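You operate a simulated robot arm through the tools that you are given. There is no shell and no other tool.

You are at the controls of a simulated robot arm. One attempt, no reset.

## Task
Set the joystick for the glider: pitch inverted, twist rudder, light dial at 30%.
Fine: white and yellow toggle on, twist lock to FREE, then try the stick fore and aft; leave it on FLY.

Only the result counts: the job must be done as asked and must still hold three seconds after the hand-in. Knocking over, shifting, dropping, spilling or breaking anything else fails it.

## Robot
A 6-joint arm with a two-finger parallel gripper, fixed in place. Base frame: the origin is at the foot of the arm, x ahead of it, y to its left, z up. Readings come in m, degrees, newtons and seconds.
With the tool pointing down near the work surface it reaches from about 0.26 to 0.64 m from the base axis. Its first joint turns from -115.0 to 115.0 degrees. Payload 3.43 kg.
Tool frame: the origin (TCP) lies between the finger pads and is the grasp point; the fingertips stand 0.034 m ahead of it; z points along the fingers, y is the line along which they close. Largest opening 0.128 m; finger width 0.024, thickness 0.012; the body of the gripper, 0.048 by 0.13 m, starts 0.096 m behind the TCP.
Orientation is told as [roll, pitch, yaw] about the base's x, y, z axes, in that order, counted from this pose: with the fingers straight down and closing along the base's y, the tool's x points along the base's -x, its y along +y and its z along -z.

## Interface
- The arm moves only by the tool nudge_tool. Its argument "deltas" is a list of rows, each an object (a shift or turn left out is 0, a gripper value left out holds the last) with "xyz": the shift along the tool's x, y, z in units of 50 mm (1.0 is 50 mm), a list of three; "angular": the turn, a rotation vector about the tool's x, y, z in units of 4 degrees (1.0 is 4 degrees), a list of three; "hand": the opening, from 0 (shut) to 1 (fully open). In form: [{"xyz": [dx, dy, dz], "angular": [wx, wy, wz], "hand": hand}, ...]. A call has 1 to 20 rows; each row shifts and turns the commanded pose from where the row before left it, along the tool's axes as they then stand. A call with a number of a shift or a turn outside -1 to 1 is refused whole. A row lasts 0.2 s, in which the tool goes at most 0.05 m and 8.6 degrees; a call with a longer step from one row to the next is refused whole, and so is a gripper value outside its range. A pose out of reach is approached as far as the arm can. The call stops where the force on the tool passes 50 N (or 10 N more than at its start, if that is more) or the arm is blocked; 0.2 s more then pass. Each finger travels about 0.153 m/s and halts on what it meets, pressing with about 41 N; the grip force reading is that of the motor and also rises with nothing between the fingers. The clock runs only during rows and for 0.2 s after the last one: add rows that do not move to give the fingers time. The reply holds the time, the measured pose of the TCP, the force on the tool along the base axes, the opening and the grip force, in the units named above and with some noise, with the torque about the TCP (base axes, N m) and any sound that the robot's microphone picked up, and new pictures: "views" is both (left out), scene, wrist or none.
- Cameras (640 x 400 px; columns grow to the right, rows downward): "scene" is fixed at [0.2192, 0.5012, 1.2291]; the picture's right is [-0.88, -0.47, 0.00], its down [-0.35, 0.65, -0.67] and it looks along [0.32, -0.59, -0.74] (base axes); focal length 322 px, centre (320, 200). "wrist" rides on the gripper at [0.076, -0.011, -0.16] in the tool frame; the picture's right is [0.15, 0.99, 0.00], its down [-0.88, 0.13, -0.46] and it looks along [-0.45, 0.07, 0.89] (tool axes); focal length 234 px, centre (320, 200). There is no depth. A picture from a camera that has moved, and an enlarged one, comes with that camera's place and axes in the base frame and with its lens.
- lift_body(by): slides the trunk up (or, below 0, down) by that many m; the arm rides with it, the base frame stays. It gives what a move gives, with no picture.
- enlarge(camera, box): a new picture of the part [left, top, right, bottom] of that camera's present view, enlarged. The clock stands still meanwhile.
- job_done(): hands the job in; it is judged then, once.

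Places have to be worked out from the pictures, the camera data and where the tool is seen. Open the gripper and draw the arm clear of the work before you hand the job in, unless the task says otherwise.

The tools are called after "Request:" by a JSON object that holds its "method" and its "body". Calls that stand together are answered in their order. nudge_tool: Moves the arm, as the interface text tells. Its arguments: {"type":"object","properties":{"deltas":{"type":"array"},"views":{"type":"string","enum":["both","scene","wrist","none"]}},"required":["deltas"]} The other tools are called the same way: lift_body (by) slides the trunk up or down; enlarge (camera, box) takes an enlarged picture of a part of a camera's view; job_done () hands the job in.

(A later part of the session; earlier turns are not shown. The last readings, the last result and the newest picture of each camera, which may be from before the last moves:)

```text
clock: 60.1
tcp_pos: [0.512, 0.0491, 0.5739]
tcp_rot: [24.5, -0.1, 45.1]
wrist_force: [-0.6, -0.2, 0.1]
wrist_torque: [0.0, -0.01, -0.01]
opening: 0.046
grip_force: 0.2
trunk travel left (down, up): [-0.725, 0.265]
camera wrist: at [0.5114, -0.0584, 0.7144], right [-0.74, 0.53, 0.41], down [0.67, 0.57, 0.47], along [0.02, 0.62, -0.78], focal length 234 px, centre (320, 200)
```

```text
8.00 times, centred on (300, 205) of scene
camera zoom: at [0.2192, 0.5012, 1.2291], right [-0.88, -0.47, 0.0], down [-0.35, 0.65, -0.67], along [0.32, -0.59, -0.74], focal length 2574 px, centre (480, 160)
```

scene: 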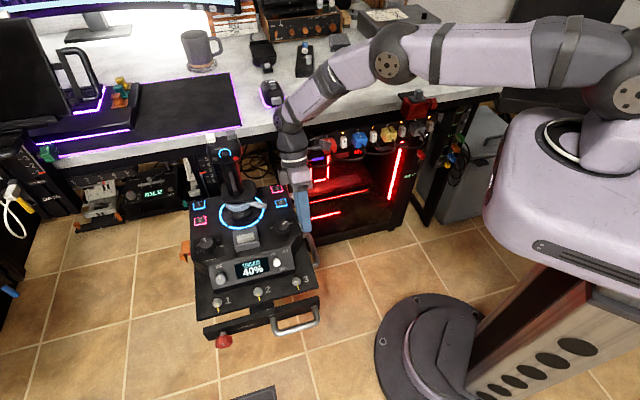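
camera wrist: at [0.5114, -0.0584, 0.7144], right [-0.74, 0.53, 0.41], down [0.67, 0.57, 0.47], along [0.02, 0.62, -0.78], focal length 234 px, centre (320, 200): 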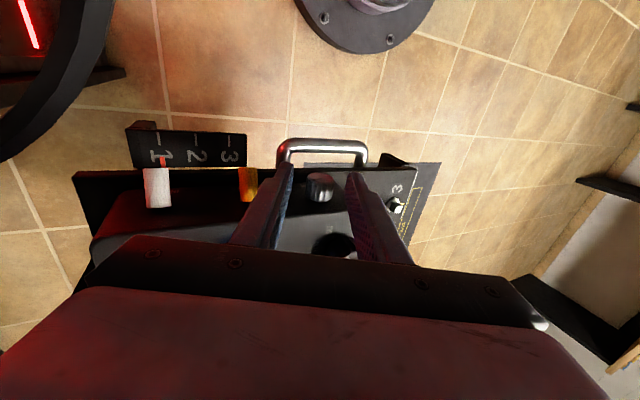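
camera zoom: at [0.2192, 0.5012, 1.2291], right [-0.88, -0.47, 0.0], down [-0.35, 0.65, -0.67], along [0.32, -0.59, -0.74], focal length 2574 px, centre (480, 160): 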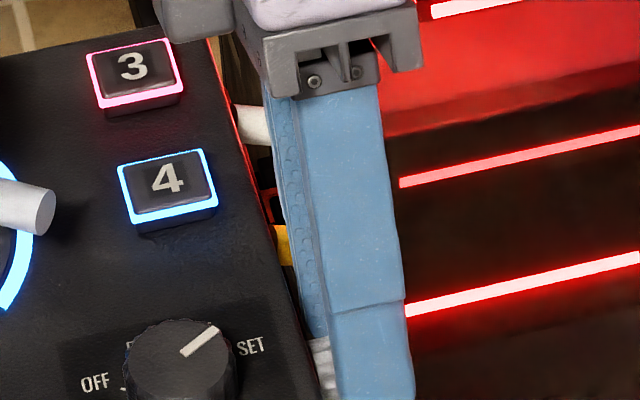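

The knob is within the fingers (1.7 mm offset). I grip it and rotate 20° counter-clockwise with the pivot at the knob, then check the display.

Request:
{"method": "nudge_tool", "body": {"deltas": [{"xyz": [0, 0.034, 0], "hand": 0.1}, {"hand": 0.1}, {"hand": 0.1}, {"xyz": [0, 0.039, 0.0014], "angular": [1, 0, 0]}, {"xyz": [0, 0.039, 0.0014], "angular": [1, 0, 0]}, {"xyz": [0, 0.039, 0.0014], "angular": [1, 0, 0]}, {"xyz": [0, 0.039, 0.0014], "angular": [1, 0, 0]}, {"xyz": [0, 0.039, 0.0014], "angular": [1, 0, 0]}], "views": "both"}}

Request:
{"method": "enlarge", "body": {"camera": "wrist", "box": [240, 100, 400, 200]}}

Request:
{"method": "enlarge", "body": {"camera": "scene", "box": [200, 180, 320, 270]}}

```text
clock: 61.9
tcp_pos: [0.5039, 0.057, 0.5771]
tcp_rot: [4.3, -0.1, 45.1]
wrist_force: [4.6, -4.1, -4.1]
wrist_torque: [-0.6, 0.28, 0.16]
opening: 0.0232
grip_force: 44.9
trunk travel left (down, up): [-0.725, 0.265]
camera wrist: at [0.4662, -0.0134, 0.735], right [-0.8, 0.59, 0.07], down [0.55, 0.69, 0.47], along [0.23, 0.41, -0.88], focal length 234 px, centre (320, 200)
```

scene: 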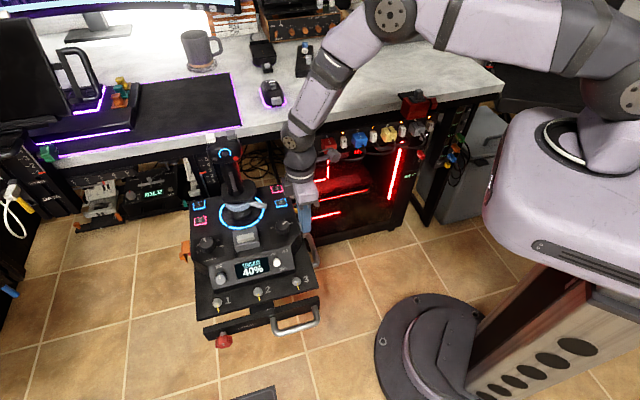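
wrist: 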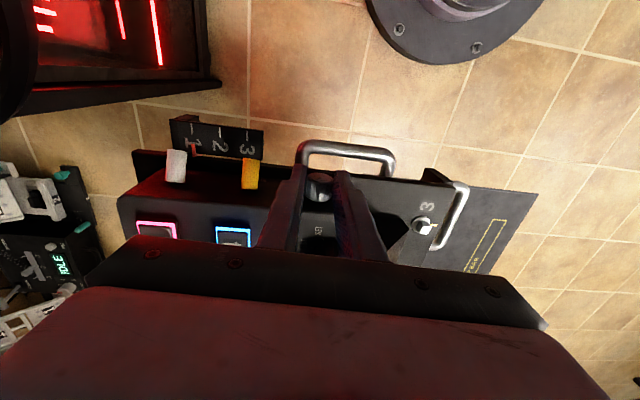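

```text
4.00 times, centred on (320, 150) of wrist
camera zoom: at [0.4662, -0.0134, 0.735], right [-0.8, 0.59, 0.07], down [0.55, 0.69, 0.47], along [0.23, 0.41, -0.88], focal length 937 px, centre (320, 400)
```

zoom: 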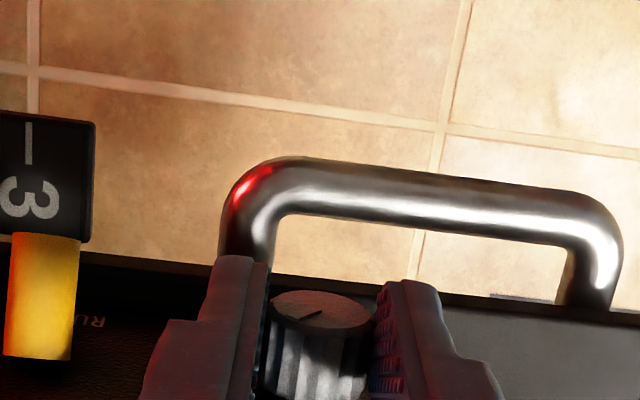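

```text
4.44 times, centred on (260, 225) of scene
camera zoom: at [0.2192, 0.5012, 1.2291], right [-0.88, -0.47, 0.0], down [-0.35, 0.65, -0.67], along [0.32, -0.59, -0.74], focal length 1430 px, centre (587, 89)
```

zoom: 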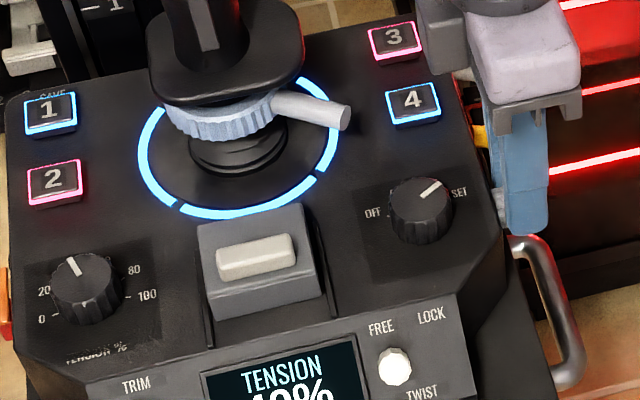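

The display still reads TENSION 40%. I check whether the knob pointer really turned and whether the ring brightness changed.

Request:
{"method": "enlarge", "body": {"camera": "wrist", "box": [296, 165, 344, 195]}}

Request:
{"method": "enlarge", "body": {"camera": "scene", "box": [230, 250, 278, 280]}}

Request:
{"method": "enlarge", "body": {"camera": "scene", "box": [190, 175, 290, 238]}}

```text
13.33 times, centred on (320, 180) of wrist
camera zoom: at [0.4662, -0.0134, 0.735], right [-0.8, 0.59, 0.07], down [0.55, 0.69, 0.47], along [0.23, 0.41, -0.88], focal length 3122 px, centre (320, 467)
```

zoom: 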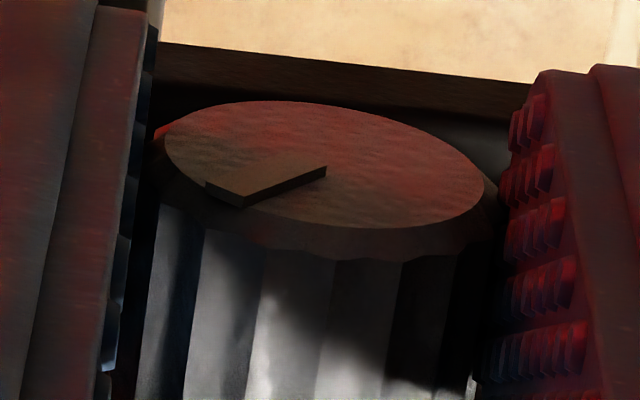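

```text
13.33 times, centred on (254, 265) of scene
camera zoom: at [0.2192, 0.5012, 1.2291], right [-0.88, -0.47, 0.0], down [-0.35, 0.65, -0.67], along [0.32, -0.59, -0.74], focal length 4290 px, centre (1200, -667)
```

zoom: 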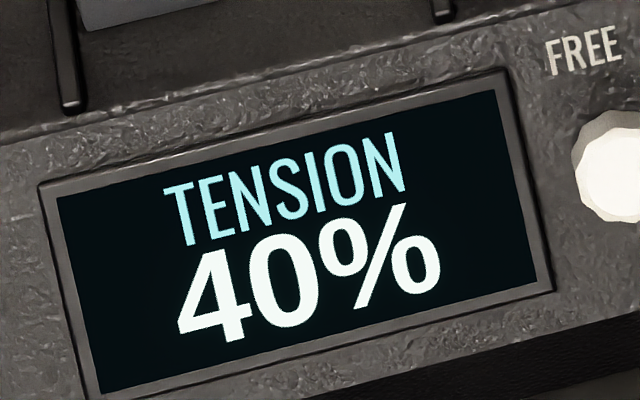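

```text
6.35 times, centred on (240, 206) of scene
camera zoom: at [0.2192, 0.5012, 1.2291], right [-0.88, -0.47, 0.0], down [-0.35, 0.65, -0.67], along [0.32, -0.59, -0.74], focal length 2043 px, centre (828, 159)
```

zoom: 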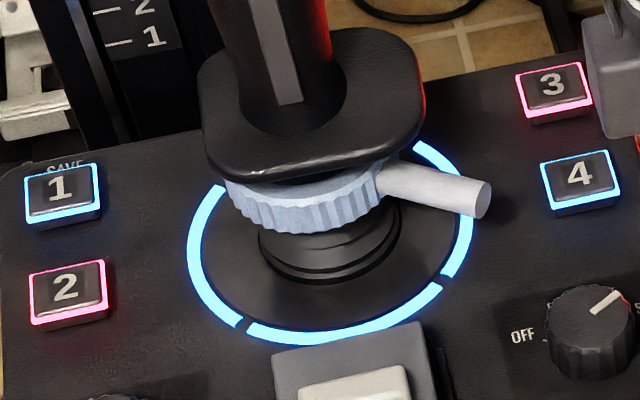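

The pointer seems to have turned only somewhat (now ~45° right of top). I continue rotating another 36° while watching display and ring for a response.

Request:
{"method": "nudge_tool", "body": {"deltas": [{"xyz": [0, 0.039, 0.0014], "angular": [1, 0, 0]}, {"xyz": [0, 0.039, 0.0014], "angular": [1, 0, 0]}, {"xyz": [0, 0.039, 0.0014], "angular": [1, 0, 0]}, {"xyz": [0, 0.039, 0.0014], "angular": [1, 0, 0]}, {"xyz": [0, 0.039, 0.0014], "angular": [1, 0, 0]}, {"xyz": [0, 0.039, 0.0014], "angular": [1, 0, 0]}, {"xyz": [0, 0.039, 0.0014], "angular": [1, 0, 0]}, {"xyz": [0, 0.039, 0.0014], "angular": [1, 0, 0]}, {"xyz": [0, 0.039, 0.0014], "angular": [1, 0, 0]}], "views": "both"}}

Request:
{"method": "enlarge", "body": {"camera": "wrist", "box": [290, 160, 354, 200]}}

Request:
{"method": "enlarge", "body": {"camera": "scene", "box": [190, 175, 318, 285]}}

```text
clock: 63.9
tcp_pos: [0.493, 0.0701, 0.5725]
tcp_rot: [-31.6, -0.1, 45.0]
wrist_force: [-0.3, 14.6, -1.0]
wrist_torque: [0.06, 0.37, -0.28]
opening: 0.0231
grip_force: 45.2
trunk travel left (down, up): [-0.725, 0.265]
camera wrist: at [0.385, 0.0685, 0.714], right [-0.7, 0.49, -0.52], down [0.37, 0.87, 0.32], along [0.61, 0.03, -0.79], focal length 234 px, centre (320, 200)
```

scene: 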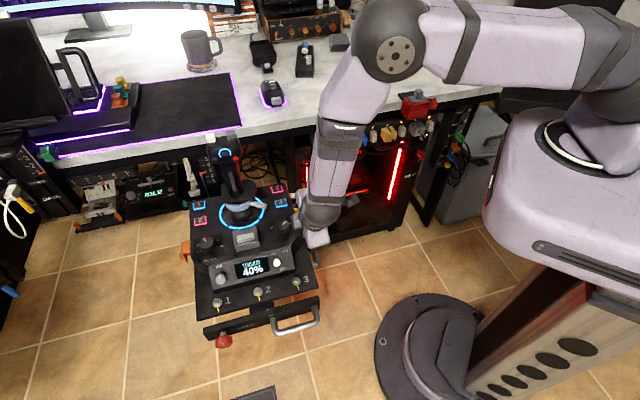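
wrist: 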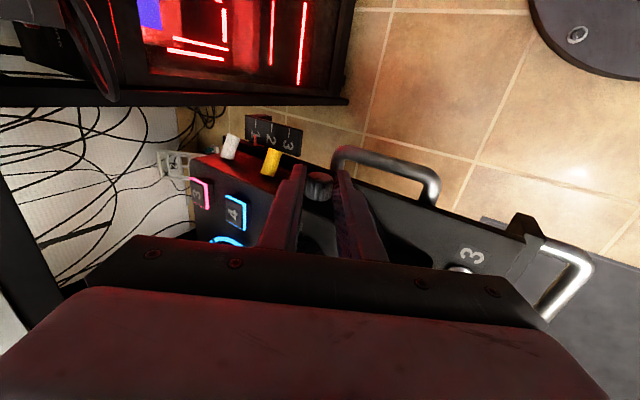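

```text
10.00 times, centred on (322, 180) of wrist
camera zoom: at [0.385, 0.0685, 0.714], right [-0.7, 0.49, -0.52], down [0.37, 0.87, 0.32], along [0.61, 0.03, -0.79], focal length 2342 px, centre (300, 400)
```

zoom: 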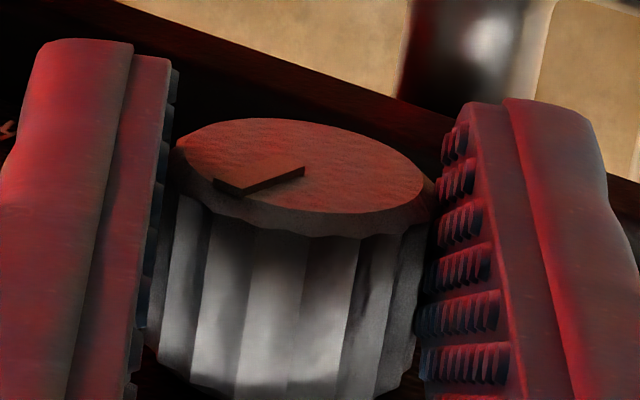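

```text
3.64 times, centred on (254, 230) of scene
camera zoom: at [0.2192, 0.5012, 1.2291], right [-0.88, -0.47, 0.0], down [-0.35, 0.65, -0.67], along [0.32, -0.59, -0.74], focal length 1170 px, centre (560, 91)
```

zoom: 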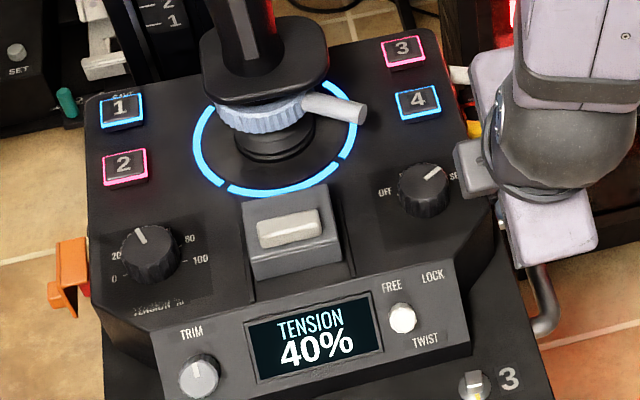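

The knob turned with the gripper. I compare the ring brightness in the same crop as before.

Request:
{"method": "enlarge", "body": {"camera": "scene", "box": [190, 175, 290, 238]}}

Request:
{"method": "enlarge", "body": {"camera": "scene", "box": [200, 120, 264, 160]}}

```text
6.35 times, centred on (240, 206) of scene
camera zoom: at [0.2192, 0.5012, 1.2291], right [-0.88, -0.47, 0.0], down [-0.35, 0.65, -0.67], along [0.32, -0.59, -0.74], focal length 2043 px, centre (828, 159)
```

zoom: 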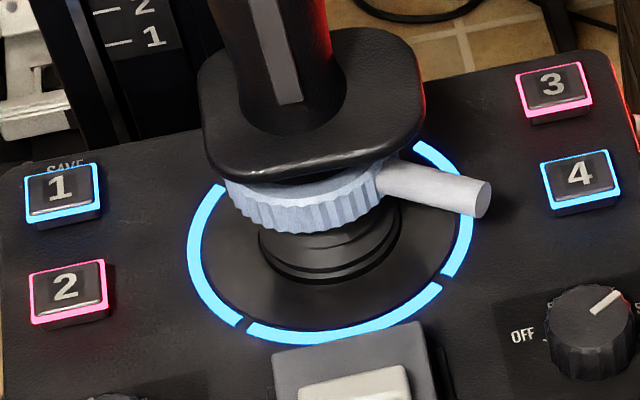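

```text
10.00 times, centred on (232, 140) of scene
camera zoom: at [0.2192, 0.5012, 1.2291], right [-0.88, -0.47, 0.0], down [-0.35, 0.65, -0.67], along [0.32, -0.59, -0.74], focal length 3218 px, centre (1200, 800)
```

zoom: 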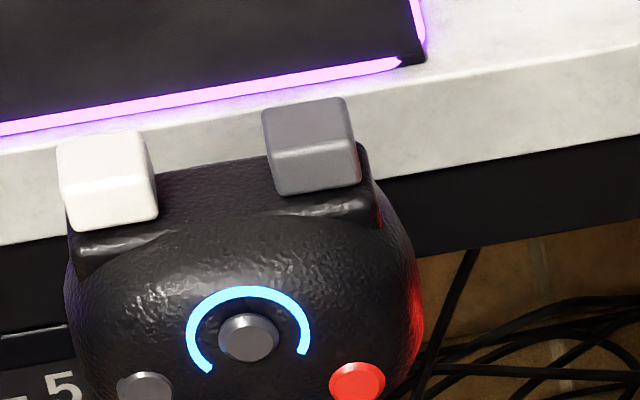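

The LIGHT dial does turn and the ring looks slightly dimmer; pointer now ≈10° right of top (started ≈66°). To find its scale I'll seek the lower end stop: open, swing back to the desk-side lean around the knob and regrip.

Request:
{"method": "nudge_tool", "body": {"deltas": [{"hand": 0.36}, {"hand": 0.36}, {"xyz": [0, -0.039, 0.0014], "angular": [-1, 0, 0]}, {"xyz": [0, -0.039, 0.0014], "angular": [-1, 0, 0]}, {"xyz": [0, -0.039, 0.0014], "angular": [-1, 0, 0]}, {"xyz": [0, -0.039, 0.0014], "angular": [-1, 0, 0]}, {"xyz": [0, -0.039, 0.0014], "angular": [-1, 0, 0]}, {"xyz": [0, -0.039, 0.0014], "angular": [-1, 0, 0]}, {"xyz": [0, -0.039, 0.0014], "angular": [-1, 0, 0]}, {"xyz": [0, -0.039, 0.0014], "angular": [-1, 0, 0]}, {"xyz": [0, -0.039, 0.0014], "angular": [-1, 0, 0]}, {"xyz": [0, -0.039, 0.0014], "angular": [-1, 0, 0]}, {"xyz": [0, -0.039, 0.0014], "angular": [-1, 0, 0]}, {"xyz": [0, -0.039, 0.0014], "angular": [-1, 0, 0]}, {"xyz": [0, -0.039, 0.0014], "angular": [-1, 0, 0]}, {"xyz": [0, -0.039, 0.0014], "angular": [-1, 0, 0]}], "views": "wrist"}}

Request:
{"method": "enlarge", "body": {"camera": "wrist", "box": [280, 155, 360, 205]}}

Request:
{"method": "enlarge", "body": {"camera": "scene", "box": [190, 175, 290, 238]}}

```text
clock: 67.3
tcp_pos: [0.5122, 0.0504, 0.575]
tcp_rot: [24.5, -0.1, 45.1]
wrist_force: [-0.4, 0.4, 0.2]
wrist_torque: [-0.01, -0.02, 0.0]
opening: 0.0461
grip_force: 0.1
trunk travel left (down, up): [-0.725, 0.265]
camera wrist: at [0.5108, -0.0573, 0.7147], right [-0.74, 0.53, 0.41], down [0.67, 0.57, 0.47], along [0.02, 0.62, -0.78], focal length 234 px, centre (320, 200)
```

wrist: 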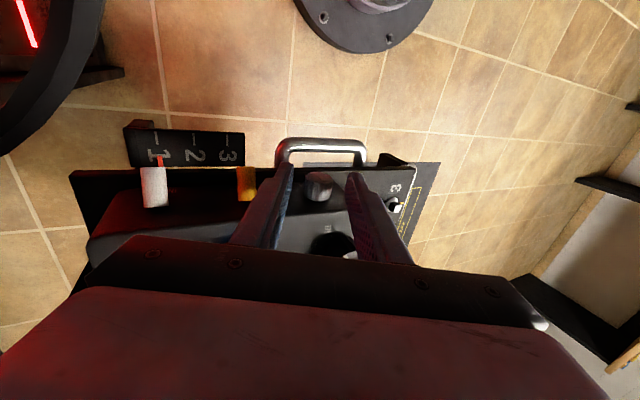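

```text
8.00 times, centred on (320, 180) of wrist
camera zoom: at [0.5108, -0.0573, 0.7147], right [-0.74, 0.53, 0.41], down [0.67, 0.57, 0.47], along [0.02, 0.62, -0.78], focal length 1873 px, centre (320, 360)
```

zoom: 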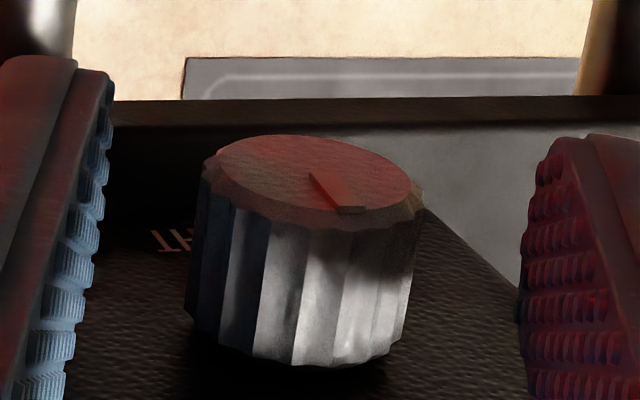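

```text
6.35 times, centred on (240, 206) of scene
camera zoom: at [0.2192, 0.5012, 1.2291], right [-0.88, -0.47, 0.0], down [-0.35, 0.65, -0.67], along [0.32, -0.59, -0.74], focal length 2043 px, centre (828, 159)
```

zoom: 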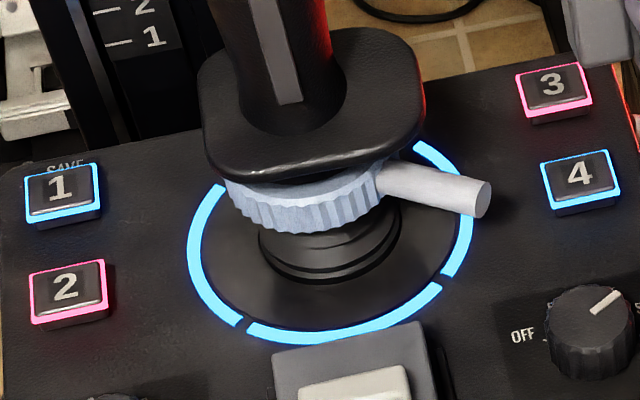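

Pointer now points about straight up (≈50%). I grip again and rotate a further 56° counter-clockwise.

Request:
{"method": "nudge_tool", "body": {"deltas": [{"hand": 0.1}, {"hand": 0.1}, {"xyz": [0, 0.039, 0.0014], "angular": [1, 0, 0]}, {"xyz": [0, 0.039, 0.0014], "angular": [1, 0, 0]}, {"xyz": [0, 0.039, 0.0014], "angular": [1, 0, 0]}, {"xyz": [0, 0.039, 0.0014], "angular": [1, 0, 0]}, {"xyz": [0, 0.039, 0.0014], "angular": [1, 0, 0]}, {"xyz": [0, 0.039, 0.0014], "angular": [1, 0, 0]}, {"xyz": [0, 0.039, 0.0014], "angular": [1, 0, 0]}, {"xyz": [0, 0.039, 0.0014], "angular": [1, 0, 0]}, {"xyz": [0, 0.039, 0.0014], "angular": [1, 0, 0]}, {"xyz": [0, 0.039, 0.0014], "angular": [1, 0, 0]}, {"xyz": [0, 0.039, 0.0014], "angular": [1, 0, 0]}, {"xyz": [0, 0.039, 0.0014], "angular": [1, 0, 0]}, {"xyz": [0, 0.039, 0.0014], "angular": [1, 0, 0]}, {"xyz": [0, 0.039, 0.0014], "angular": [1, 0, 0]}], "views": "wrist"}}

Request:
{"method": "enlarge", "body": {"camera": "wrist", "box": [280, 155, 360, 205]}}

Request:
{"method": "enlarge", "body": {"camera": "scene", "box": [190, 175, 290, 238]}}

```text
clock: 70.7
tcp_pos: [0.4926, 0.0683, 0.5719]
tcp_rot: [-31.8, 0.0, 45.1]
wrist_force: [5.4, 16.2, 4.0]
wrist_torque: [0.12, 0.07, 0.24]
opening: 0.0228
grip_force: 45.1
trunk travel left (down, up): [-0.725, 0.265]
camera wrist: at [0.3854, 0.0686, 0.7135], right [-0.7, 0.49, -0.52], down [0.37, 0.87, 0.32], along [0.61, 0.03, -0.79], focal length 234 px, centre (320, 200)
```

wrist: 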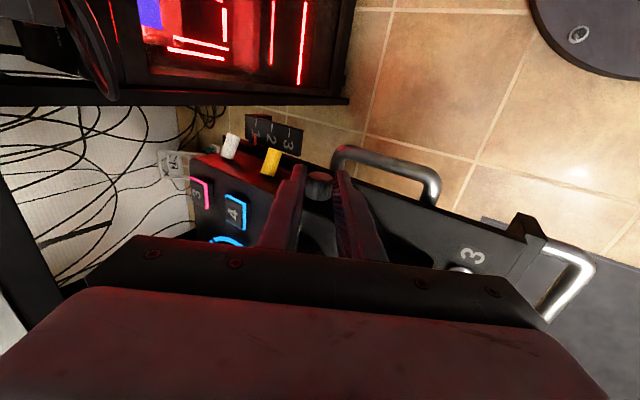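

```text
8.00 times, centred on (320, 180) of wrist
camera zoom: at [0.3854, 0.0686, 0.7135], right [-0.7, 0.49, -0.52], down [0.37, 0.87, 0.32], along [0.61, 0.03, -0.79], focal length 1873 px, centre (320, 360)
```

zoom: 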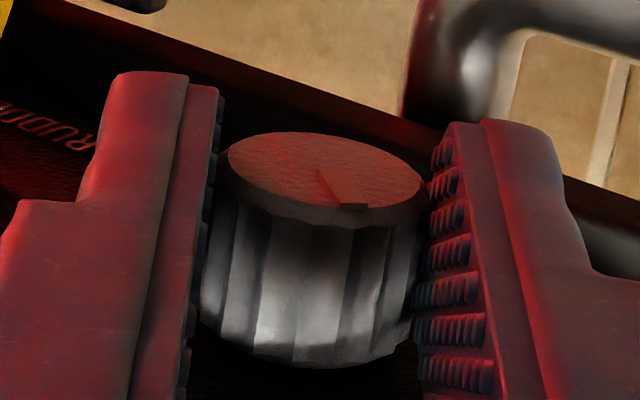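

```text
6.35 times, centred on (240, 206) of scene
camera zoom: at [0.2192, 0.5012, 1.2291], right [-0.88, -0.47, 0.0], down [-0.35, 0.65, -0.67], along [0.32, -0.59, -0.74], focal length 2043 px, centre (828, 159)
```

zoom: 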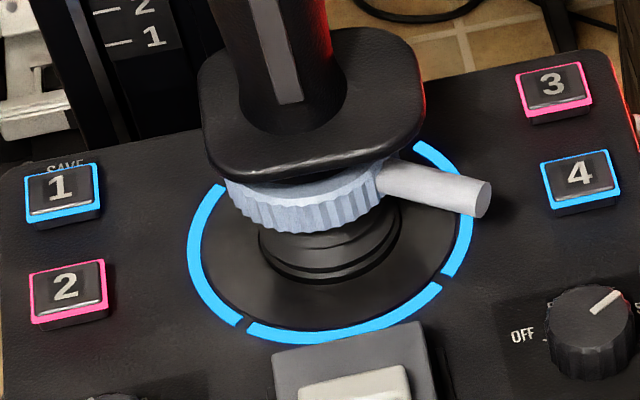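

Ring dims further and the pointer is ≈52° left of top, tracking the gripper rotation precisely. I repeat the swing-back and regrip to go on toward the lower stop.

Request:
{"method": "nudge_tool", "body": {"deltas": [{"hand": 0.36}, {"hand": 0.36}, {"xyz": [0, -0.039, 0.0014], "angular": [-1, 0, 0]}, {"xyz": [0, -0.039, 0.0014], "angular": [-1, 0, 0]}, {"xyz": [0, -0.039, 0.0014], "angular": [-1, 0, 0]}, {"xyz": [0, -0.039, 0.0014], "angular": [-1, 0, 0]}, {"xyz": [0, -0.039, 0.0014], "angular": [-1, 0, 0]}, {"xyz": [0, -0.039, 0.0014], "angular": [-1, 0, 0]}, {"xyz": [0, -0.039, 0.0014], "angular": [-1, 0, 0]}, {"xyz": [0, -0.039, 0.0014], "angular": [-1, 0, 0]}, {"xyz": [0, -0.039, 0.0014], "angular": [-1, 0, 0]}, {"xyz": [0, -0.039, 0.0014], "angular": [-1, 0, 0]}, {"xyz": [0, -0.039, 0.0014], "angular": [-1, 0, 0]}, {"xyz": [0, -0.039, 0.0014], "angular": [-1, 0, 0]}, {"xyz": [0, -0.039, 0.0014], "angular": [-1, 0, 0]}, {"xyz": [0, -0.039, 0.0014], "angular": [-1, 0, 0]}], "views": "none"}}

Request:
{"method": "enlarge", "body": {"camera": "wrist", "box": [280, 155, 360, 205]}}

```text
clock: 74.1
tcp_pos: [0.512, 0.0493, 0.5736]
tcp_rot: [24.3, 0.0, 44.9]
wrist_force: [-1.0, 0.1, 1.6]
wrist_torque: [0.01, -0.01, 0.03]
opening: 0.046
grip_force: 0.0
trunk travel left (down, up): [-0.725, 0.265]
```

```text
8.00 times, centred on (320, 180) of wrist
camera zoom: at [0.5101, -0.0572, 0.7139], right [-0.74, 0.53, 0.41], down [0.67, 0.57, 0.47], along [0.02, 0.62, -0.78], focal length 1873 px, centre (320, 360)
```

zoom: 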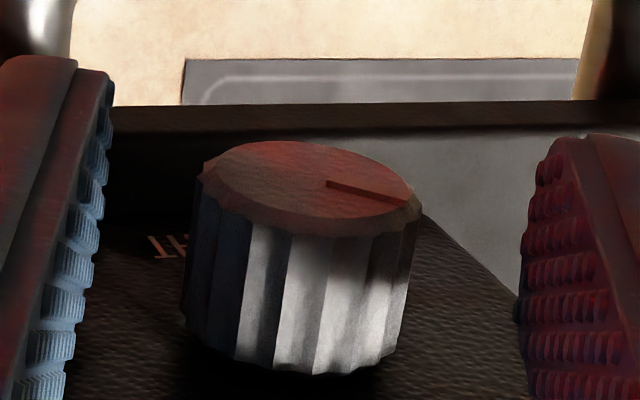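

Pointer is at ≈−55°. I grip and rotate on by 36°, then see if it still follows.

Request:
{"method": "nudge_tool", "body": {"deltas": [{"hand": 0.1}, {"hand": 0.1}, {"xyz": [0, 0.039, 0.0014], "angular": [1, 0, 0]}, {"xyz": [0, 0.039, 0.0014], "angular": [1, 0, 0]}, {"xyz": [0, 0.039, 0.0014], "angular": [1, 0, 0]}, {"xyz": [0, 0.039, 0.0014], "angular": [1, 0, 0]}, {"xyz": [0, 0.039, 0.0014], "angular": [1, 0, 0]}, {"xyz": [0, 0.039, 0.0014], "angular": [1, 0, 0]}, {"xyz": [0, 0.039, 0.0014], "angular": [1, 0, 0]}, {"xyz": [0, 0.039, 0.0014], "angular": [1, 0, 0]}, {"xyz": [0, 0.039, 0.0014], "angular": [1, 0, 0]}], "views": "none"}}

Request:
{"method": "enlarge", "body": {"camera": "wrist", "box": [280, 155, 360, 205]}}

Request:
{"method": "enlarge", "body": {"camera": "scene", "box": [190, 175, 290, 238]}}

```text
clock: 76.5
tcp_pos: [0.4993, 0.0608, 0.5744]
tcp_rot: [-11.7, 0.0, 45.1]
wrist_force: [5.0, 4.6, -0.1]
wrist_torque: [-0.54, 0.56, 0.06]
opening: 0.0228
grip_force: 44.9
trunk travel left (down, up): [-0.725, 0.265]
```

```text
8.00 times, centred on (320, 180) of wrist
camera zoom: at [0.4293, 0.024, 0.7335], right [-0.79, 0.58, -0.2], down [0.47, 0.78, 0.42], along [0.4, 0.24, -0.88], focal length 1873 px, centre (320, 360)
```

zoom: 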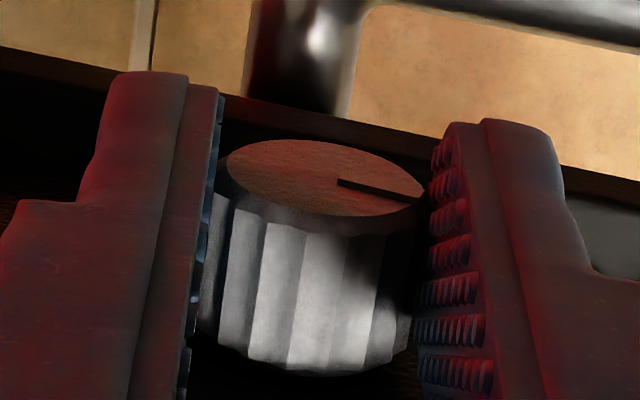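

```text
6.35 times, centred on (240, 206) of scene
camera zoom: at [0.2192, 0.5012, 1.2291], right [-0.88, -0.47, 0.0], down [-0.35, 0.65, -0.67], along [0.32, -0.59, -0.74], focal length 2043 px, centre (828, 159)
```

zoom: 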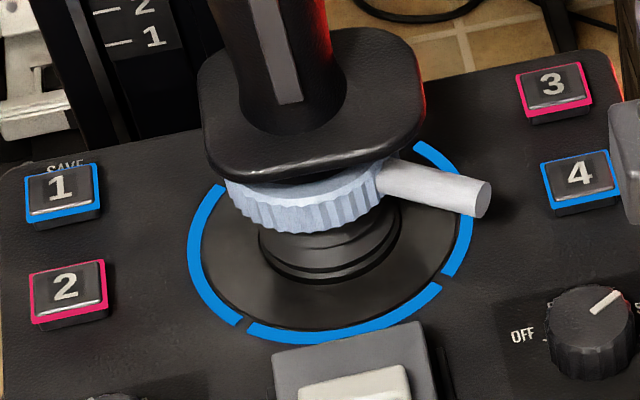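

It followed to ≈−91°, and the ring is clearly dimmer. I continue another 20°.

Request:
{"method": "nudge_tool", "body": {"deltas": [{"xyz": [0, 0.039, 0.0014], "angular": [1, 0, 0]}, {"xyz": [0, 0.039, 0.0014], "angular": [1, 0, 0]}, {"xyz": [0, 0.039, 0.0014], "angular": [1, 0, 0]}, {"xyz": [0, 0.039, 0.0014], "angular": [1, 0, 0]}, {"xyz": [0, 0.039, 0.0014], "angular": [1, 0, 0]}], "views": "none"}}

Request:
{"method": "enlarge", "body": {"camera": "wrist", "box": [280, 155, 360, 205]}}

Request:
{"method": "enlarge", "body": {"camera": "scene", "box": [190, 175, 290, 238]}}

```text
clock: 77.7
tcp_pos: [0.4937, 0.0684, 0.5711]
tcp_rot: [-31.7, -0.1, 45.0]
wrist_force: [6.3, 9.3, 1.9]
wrist_torque: [0.09, 0.64, 0.06]
opening: 0.0232
grip_force: 45.1
trunk travel left (down, up): [-0.725, 0.265]
```

```text
8.00 times, centred on (320, 180) of wrist
camera zoom: at [0.3856, 0.0681, 0.7125], right [-0.7, 0.49, -0.52], down [0.37, 0.87, 0.32], along [0.61, 0.03, -0.79], focal length 1873 px, centre (320, 360)
```

zoom: 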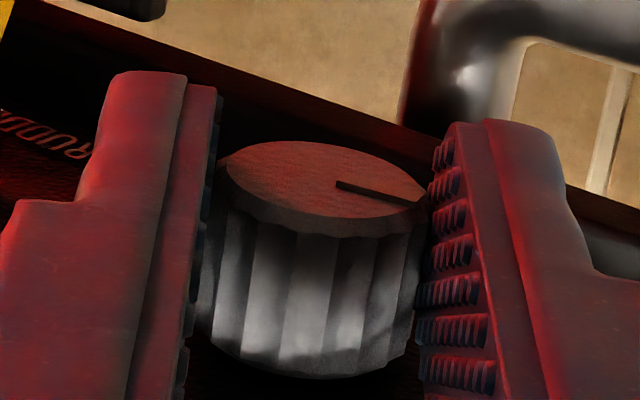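

```text
6.35 times, centred on (240, 206) of scene
camera zoom: at [0.2192, 0.5012, 1.2291], right [-0.88, -0.47, 0.0], down [-0.35, 0.65, -0.67], along [0.32, -0.59, -0.74], focal length 2043 px, centre (828, 159)
```

zoom: 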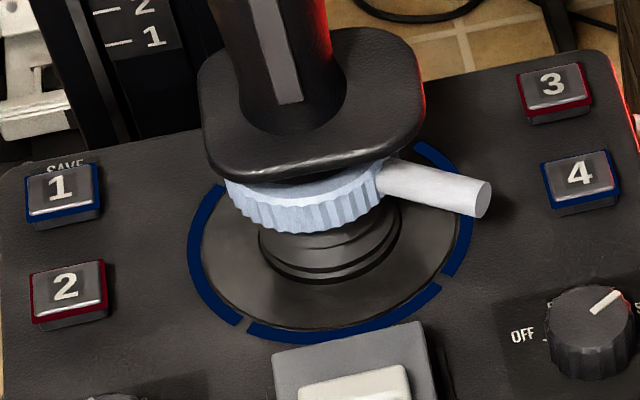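

Still following (≈−111°) with the ring nearly dark. I go a bit further in small steps to find the stop, watching torque.

Request:
{"method": "nudge_tool", "body": {"deltas": [{"xyz": [0, 0.039, 0.0014], "angular": [1, 0, 0]}, {"xyz": [0, 0.039, 0.0014], "angular": [1, 0, 0]}, {"xyz": [0, 0.039, 0.0014], "angular": [1, 0, 0]}], "views": "none"}}

Request:
{"method": "enlarge", "body": {"camera": "wrist", "box": [280, 155, 360, 205]}}

Request:
{"method": "enlarge", "body": {"camera": "scene", "box": [190, 175, 290, 238]}}

```text
clock: 78.5
tcp_pos: [0.49, 0.0717, 0.5667]
tcp_rot: [-43.7, 0.0, 45.1]
wrist_force: [2.3, 10.5, -2.1]
wrist_torque: [0.37, 0.27, -0.1]
opening: 0.0234
grip_force: 45.1
trunk travel left (down, up): [-0.725, 0.265]
```

```text
8.00 times, centred on (320, 180) of wrist
camera zoom: at [0.363, 0.0902, 0.6896], right [-0.61, 0.4, -0.68], down [0.33, 0.91, 0.24], along [0.72, -0.08, -0.69], focal length 1873 px, centre (320, 360)
```

zoom: 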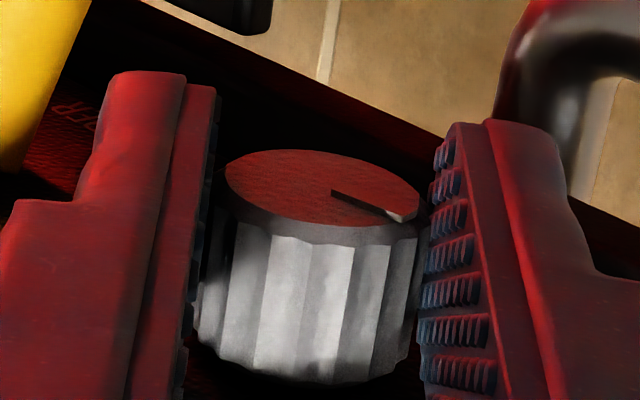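

```text
6.35 times, centred on (240, 206) of scene
camera zoom: at [0.2192, 0.5012, 1.2291], right [-0.88, -0.47, 0.0], down [-0.35, 0.65, -0.67], along [0.32, -0.59, -0.74], focal length 2043 px, centre (828, 159)
```

zoom: 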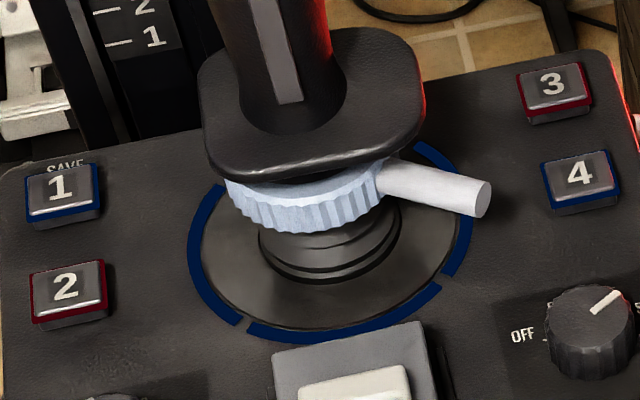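

The knob stopped (slipped) at about −110°, ring fully dark: that's 0%. With a ±110° range the start (≈66°) was 80%, so 30% is 66° clockwise from this stop. I rotate back 66° with the grip still held.

Request:
{"method": "nudge_tool", "body": {"deltas": [{"xyz": [0, -0.039, 0.0014], "angular": [-1, 0, 0]}, {"xyz": [0, -0.039, 0.0014], "angular": [-1, 0, 0]}, {"xyz": [0, -0.039, 0.0014], "angular": [-1, 0, 0]}, {"xyz": [0, -0.039, 0.0014], "angular": [-1, 0, 0]}, {"xyz": [0, -0.039, 0.0014], "angular": [-1, 0, 0]}, {"xyz": [0, -0.039, 0.0014], "angular": [-1, 0, 0]}, {"xyz": [0, -0.039, 0.0014], "angular": [-1, 0, 0]}, {"xyz": [0, -0.039, 0.0014], "angular": [-1, 0, 0]}, {"xyz": [0, -0.039, 0.0014], "angular": [-1, 0, 0]}, {"xyz": [0, -0.039, 0.0014], "angular": [-1, 0, 0]}, {"xyz": [0, -0.039, 0.0014], "angular": [-1, 0, 0]}, {"xyz": [0, -0.039, 0.0014], "angular": [-1, 0, 0]}, {"xyz": [0, -0.039, 0.0014], "angular": [-1, 0, 0]}, {"xyz": [0, -0.039, 0.0014], "angular": [-1, 0, 0]}, {"xyz": [0, -0.039, 0.0014], "angular": [-1, 0, 0]}, {"xyz": [0, -0.039, 0.0014], "angular": [-1, 0, 0]}, {"xyz": [0, -0.0195, 0.0005], "angular": [-0.5, 0, 0]}], "views": "none"}}

Request:
{"method": "enlarge", "body": {"camera": "wrist", "box": [280, 155, 360, 205]}}

Request:
{"method": "enlarge", "body": {"camera": "scene", "box": [190, 175, 290, 238]}}

```text
clock: 82.1
tcp_pos: [0.5108, 0.0504, 0.5727]
tcp_rot: [22.3, -0.1, 44.9]
wrist_force: [6.9, 6.4, -7.3]
wrist_torque: [-0.08, -0.05, 0.4]
opening: 0.0234
grip_force: 44.6
trunk travel left (down, up): [-0.725, 0.265]
```

```text
8.00 times, centred on (320, 180) of wrist
camera zoom: at [0.5067, -0.053, 0.7156], right [-0.75, 0.54, 0.38], down [0.66, 0.58, 0.47], along [0.04, 0.6, -0.8], focal length 1873 px, centre (320, 360)
```

zoom: 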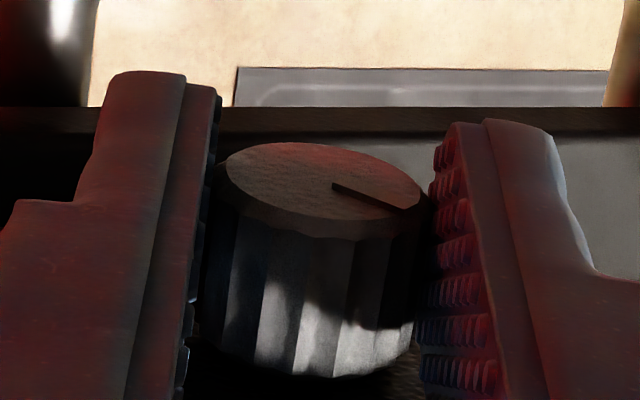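

```text
6.35 times, centred on (240, 206) of scene
camera zoom: at [0.2192, 0.5012, 1.2291], right [-0.88, -0.47, 0.0], down [-0.35, 0.65, -0.67], along [0.32, -0.59, -0.74], focal length 2043 px, centre (828, 159)
```

zoom: 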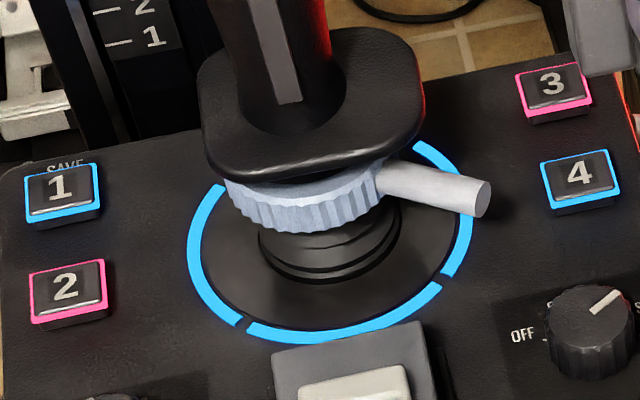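

Pointer is now at ≈−45°, i.e. 66° above the stop → 30%. I release the knob gently, back off along the tool axis, and straighten to vertical.

Request:
{"method": "nudge_tool", "body": {"deltas": [{"hand": 0.36}, {"hand": 0.36}, {"xyz": [0, 0, -0.6]}, {"xyz": [0, 0, -0.8]}, {"angular": [0.93, 0, 0]}, {"angular": [0.93, 0, 0]}, {"angular": [0.93, 0, 0]}, {"angular": [0.93, 0, 0]}, {"angular": [0.93, 0, 0]}, {"angular": [0.93, 0, 0]}], "views": "both"}}

Request:
{"method": "enlarge", "body": {"camera": "wrist", "box": [220, 100, 380, 200]}}

Request:
{"method": "enlarge", "body": {"camera": "scene", "box": [260, 180, 340, 230]}}

```text
clock: 84.3
tcp_pos: [0.5294, 0.0301, 0.6378]
tcp_rot: [0.0, -0.1, 45.0]
wrist_force: [0.0, 1.2, -0.6]
wrist_torque: [-0.03, -0.01, 0.02]
opening: 0.0461
grip_force: 0.0
trunk travel left (down, up): [-0.725, 0.265]
camera wrist: at [0.4819, -0.0299, 0.797], right [-0.8, 0.6, 0.0], down [0.53, 0.71, 0.46], along [0.27, 0.37, -0.89], focal length 234 px, centre (320, 200)
```

scene: 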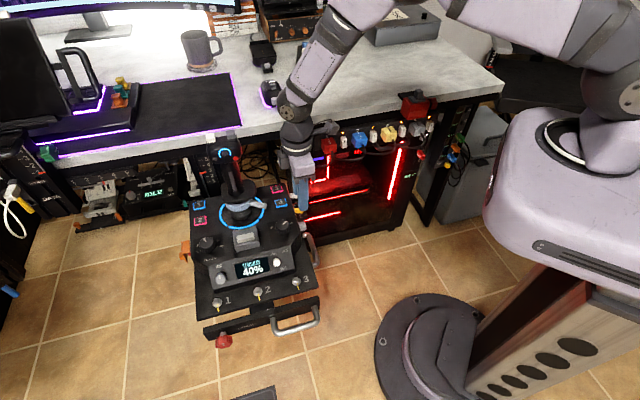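
wrist: 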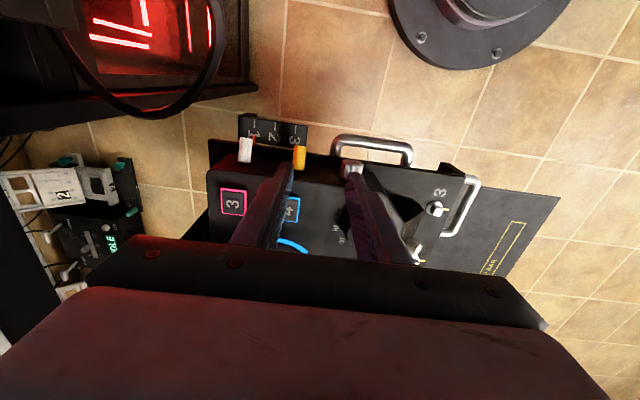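

```text
4.00 times, centred on (300, 150) of wrist
camera zoom: at [0.4819, -0.0299, 0.797], right [-0.8, 0.6, 0.0], down [0.53, 0.71, 0.46], along [0.27, 0.37, -0.89], focal length 937 px, centre (400, 400)
```

zoom: 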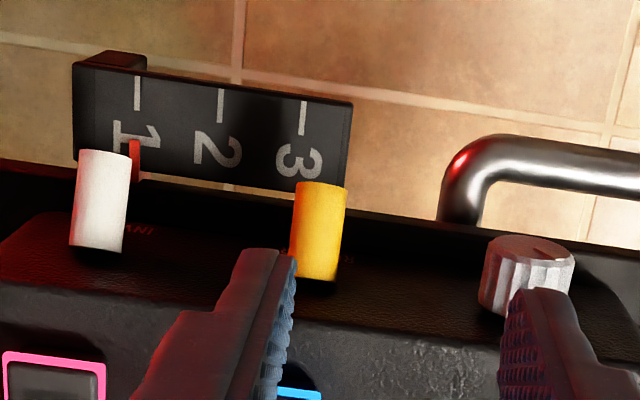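

```text
8.00 times, centred on (300, 205) of scene
camera zoom: at [0.2192, 0.5012, 1.2291], right [-0.88, -0.47, 0.0], down [-0.35, 0.65, -0.67], along [0.32, -0.59, -0.74], focal length 2574 px, centre (480, 160)
```

zoom: 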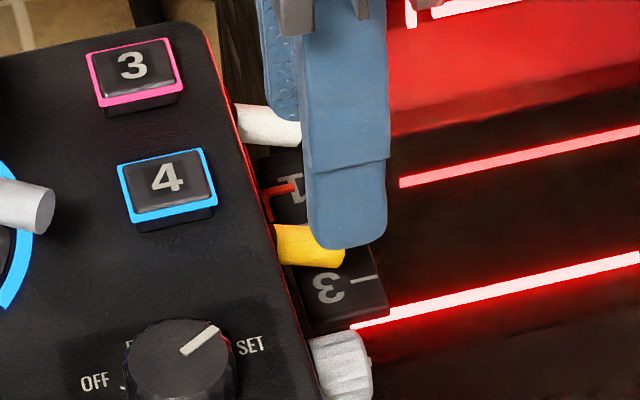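

LIGHT knob stays put. The yellow lever is 21 mm toward the desk side in tool frame; I shift over it, keep 3 mm off the wall, and descend so the fingertips straddle it (above the ruler at z≈0.50).

Request:
{"method": "nudge_tool", "body": {"deltas": [{"xyz": [0.06, -0.42, 0]}, {"xyz": [0, 0, 0.5]}, {"xyz": [0, 0, 0.5]}, {"xyz": [0, 0, 0.5]}], "views": "both"}}

Request:
{"method": "enlarge", "body": {"camera": "wrist", "box": [240, 120, 400, 220]}}

Request:
{"method": "enlarge", "body": {"camera": "scene", "box": [260, 180, 340, 230]}}

```text
clock: 85.3
tcp_pos: [0.5448, 0.0164, 0.5621]
tcp_rot: [0.0, -0.1, 44.9]
wrist_force: [0.7, 0.7, 0.7]
wrist_torque: [-0.02, -0.01, 0.0]
opening: 0.0461
grip_force: 0.1
trunk travel left (down, up): [-0.725, 0.265]
camera wrist: at [0.4967, -0.0451, 0.7224], right [-0.8, 0.6, 0.0], down [0.53, 0.71, 0.46], along [0.27, 0.37, -0.89], focal length 234 px, centre (320, 200)
```

scene: 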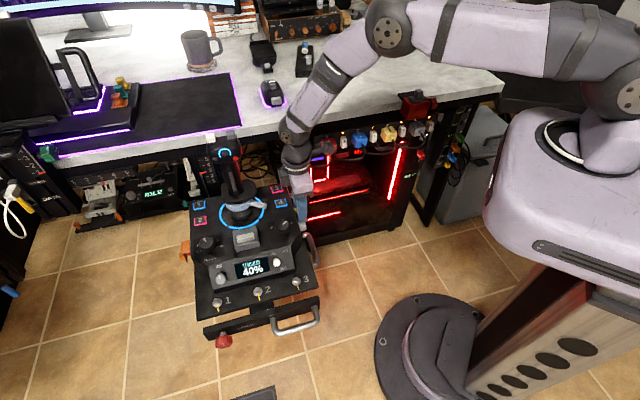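
wrist: 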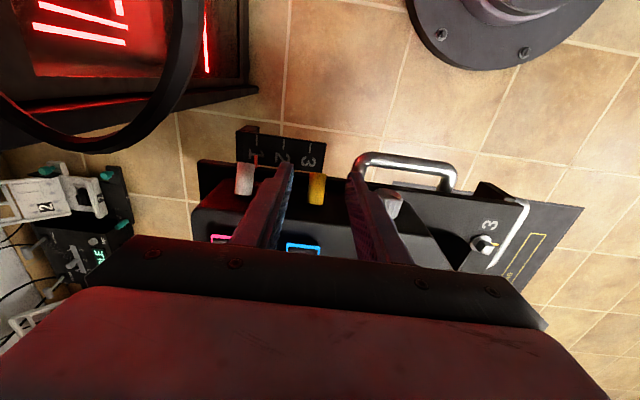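

```text
4.00 times, centred on (320, 170) of wrist
camera zoom: at [0.4967, -0.0451, 0.7224], right [-0.8, 0.6, 0.0], down [0.53, 0.71, 0.46], along [0.27, 0.37, -0.89], focal length 937 px, centre (320, 320)
```

zoom: 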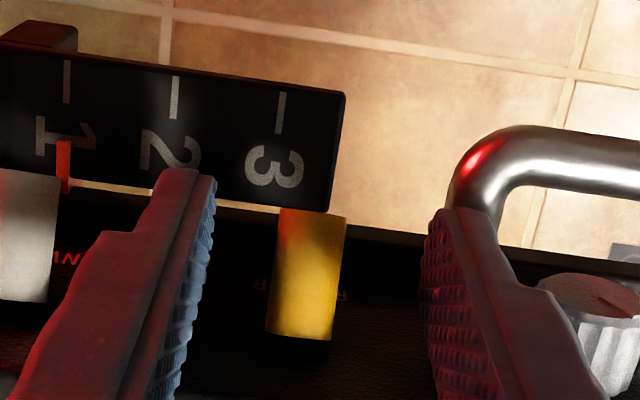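

```text
8.00 times, centred on (300, 205) of scene
camera zoom: at [0.2192, 0.5012, 1.2291], right [-0.88, -0.47, 0.0], down [-0.35, 0.65, -0.67], along [0.32, -0.59, -0.74], focal length 2574 px, centre (480, 160)
```

zoom: 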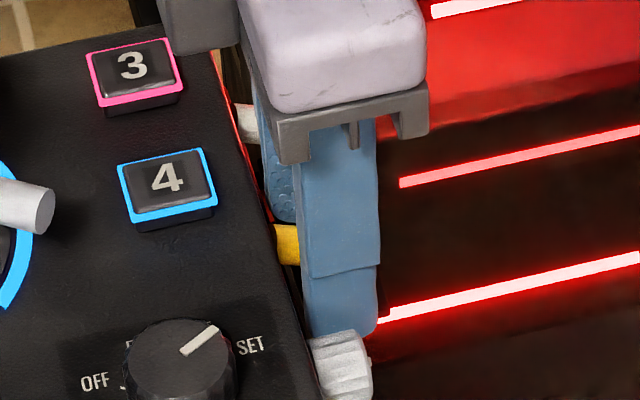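

The yellow lever is centred between the fingers. I lower 2 mm more, grip it, then raise about 30 mm to swing it up.

Request:
{"method": "nudge_tool", "body": {"deltas": [{"xyz": [0, -0.02, 0.04], "hand": 0.03}, {"hand": 0.03}, {"hand": 0.03}, {"xyz": [0, 0, -0.15]}, {"xyz": [0, 0, -0.15]}, {"xyz": [0, 0, -0.15]}, {"xyz": [0, 0, -0.15]}], "views": "both"}}

Request:
{"method": "enlarge", "body": {"camera": "wrist", "box": [240, 120, 400, 220]}}

Request:
{"method": "enlarge", "body": {"camera": "scene", "box": [260, 180, 340, 230]}}

```text
clock: 86.9
tcp_pos: [0.542, 0.0161, 0.5919]
tcp_rot: [0.3, 0.0, 45.0]
wrist_force: [0.4, -0.3, 0.0]
wrist_torque: [-0.03, 0.0, 0.04]
opening: 0.0039
grip_force: 0.0
trunk travel left (down, up): [-0.725, 0.265]
camera wrist: at [0.4953, -0.0465, 0.7507], right [-0.8, 0.6, 0.0], down [0.53, 0.71, 0.46], along [0.27, 0.37, -0.89], focal length 234 px, centre (320, 200)
```

scene: 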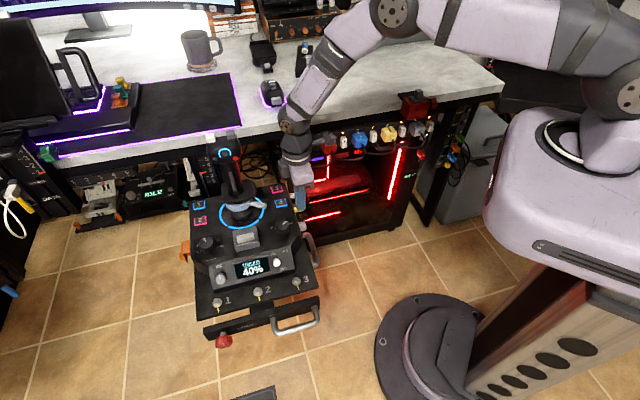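
wrist: 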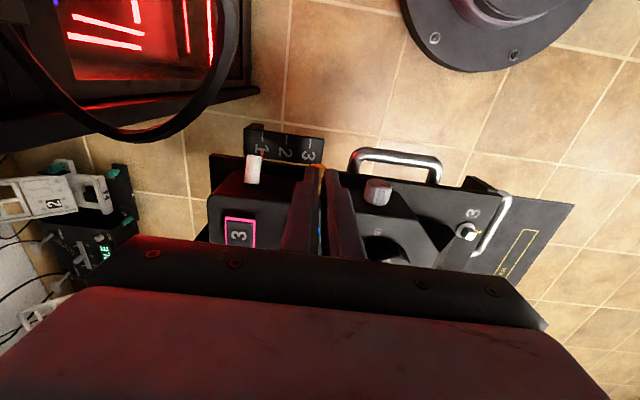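

```text
4.00 times, centred on (320, 170) of wrist
camera zoom: at [0.4953, -0.0465, 0.7507], right [-0.8, 0.6, 0.0], down [0.53, 0.71, 0.46], along [0.27, 0.37, -0.89], focal length 937 px, centre (320, 320)
```

zoom: 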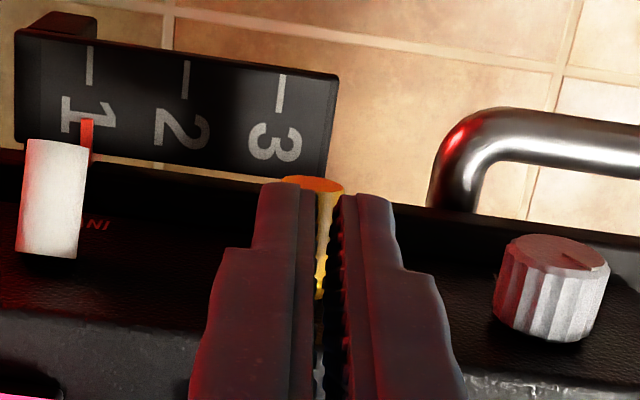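

```text
8.00 times, centred on (300, 205) of scene
camera zoom: at [0.2192, 0.5012, 1.2291], right [-0.88, -0.47, 0.0], down [-0.35, 0.65, -0.67], along [0.32, -0.59, -0.74], focal length 2574 px, centre (480, 160)
```

zoom: 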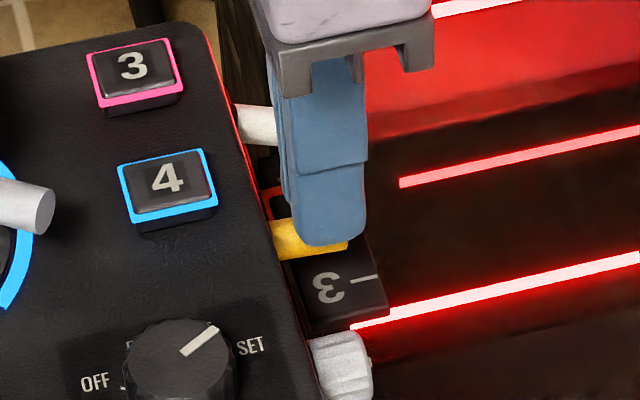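

The fingers slipped off the top but the lever seems to have swung up (its end face is now visible). I raise and check against the white one.

Request:
{"method": "nudge_tool", "body": {"deltas": [{"xyz": [0, 0, -0.6], "hand": 0.36}, {"xyz": [0, 0.6, -0.5]}], "views": "none"}}

Request:
{"method": "enlarge", "body": {"camera": "wrist", "box": [200, 100, 360, 200]}}

Request:
{"method": "enlarge", "body": {"camera": "scene", "box": [260, 180, 340, 230]}}

```text
clock: 87.5
tcp_pos: [0.5212, 0.036, 0.6457]
tcp_rot: [-0.1, -0.1, 45.0]
wrist_force: [0.6, -0.2, -0.4]
wrist_torque: [0.01, 0.02, 0.03]
opening: 0.0462
grip_force: 0.0
trunk travel left (down, up): [-0.725, 0.265]
```

```text
4.00 times, centred on (280, 150) of wrist
camera zoom: at [0.4747, -0.0246, 0.8064], right [-0.8, 0.6, 0.0], down [0.53, 0.71, 0.46], along [0.27, 0.37, -0.89], focal length 937 px, centre (480, 400)
```

zoom: 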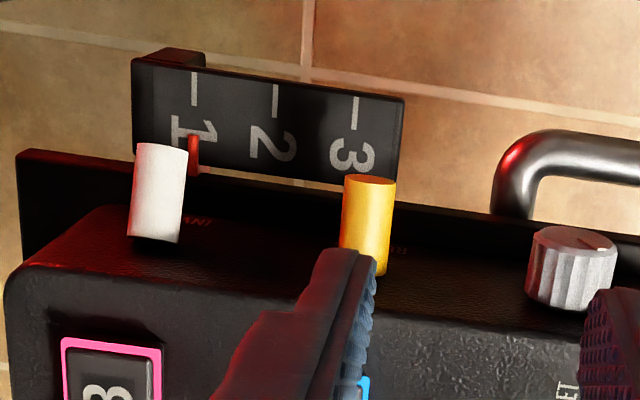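

```text
8.00 times, centred on (300, 205) of scene
camera zoom: at [0.2192, 0.5012, 1.2291], right [-0.88, -0.47, 0.0], down [-0.35, 0.65, -0.67], along [0.32, -0.59, -0.74], focal length 2574 px, centre (480, 160)
```

zoom: 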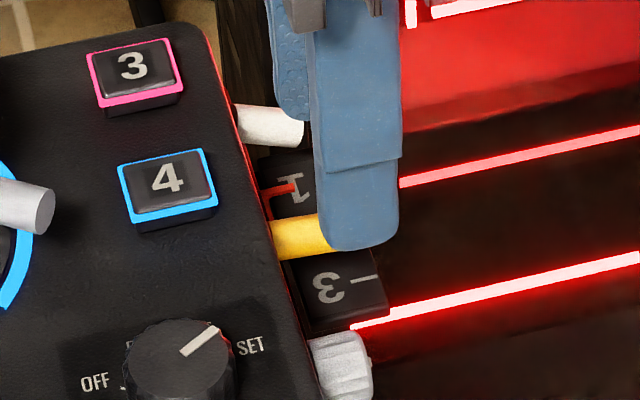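

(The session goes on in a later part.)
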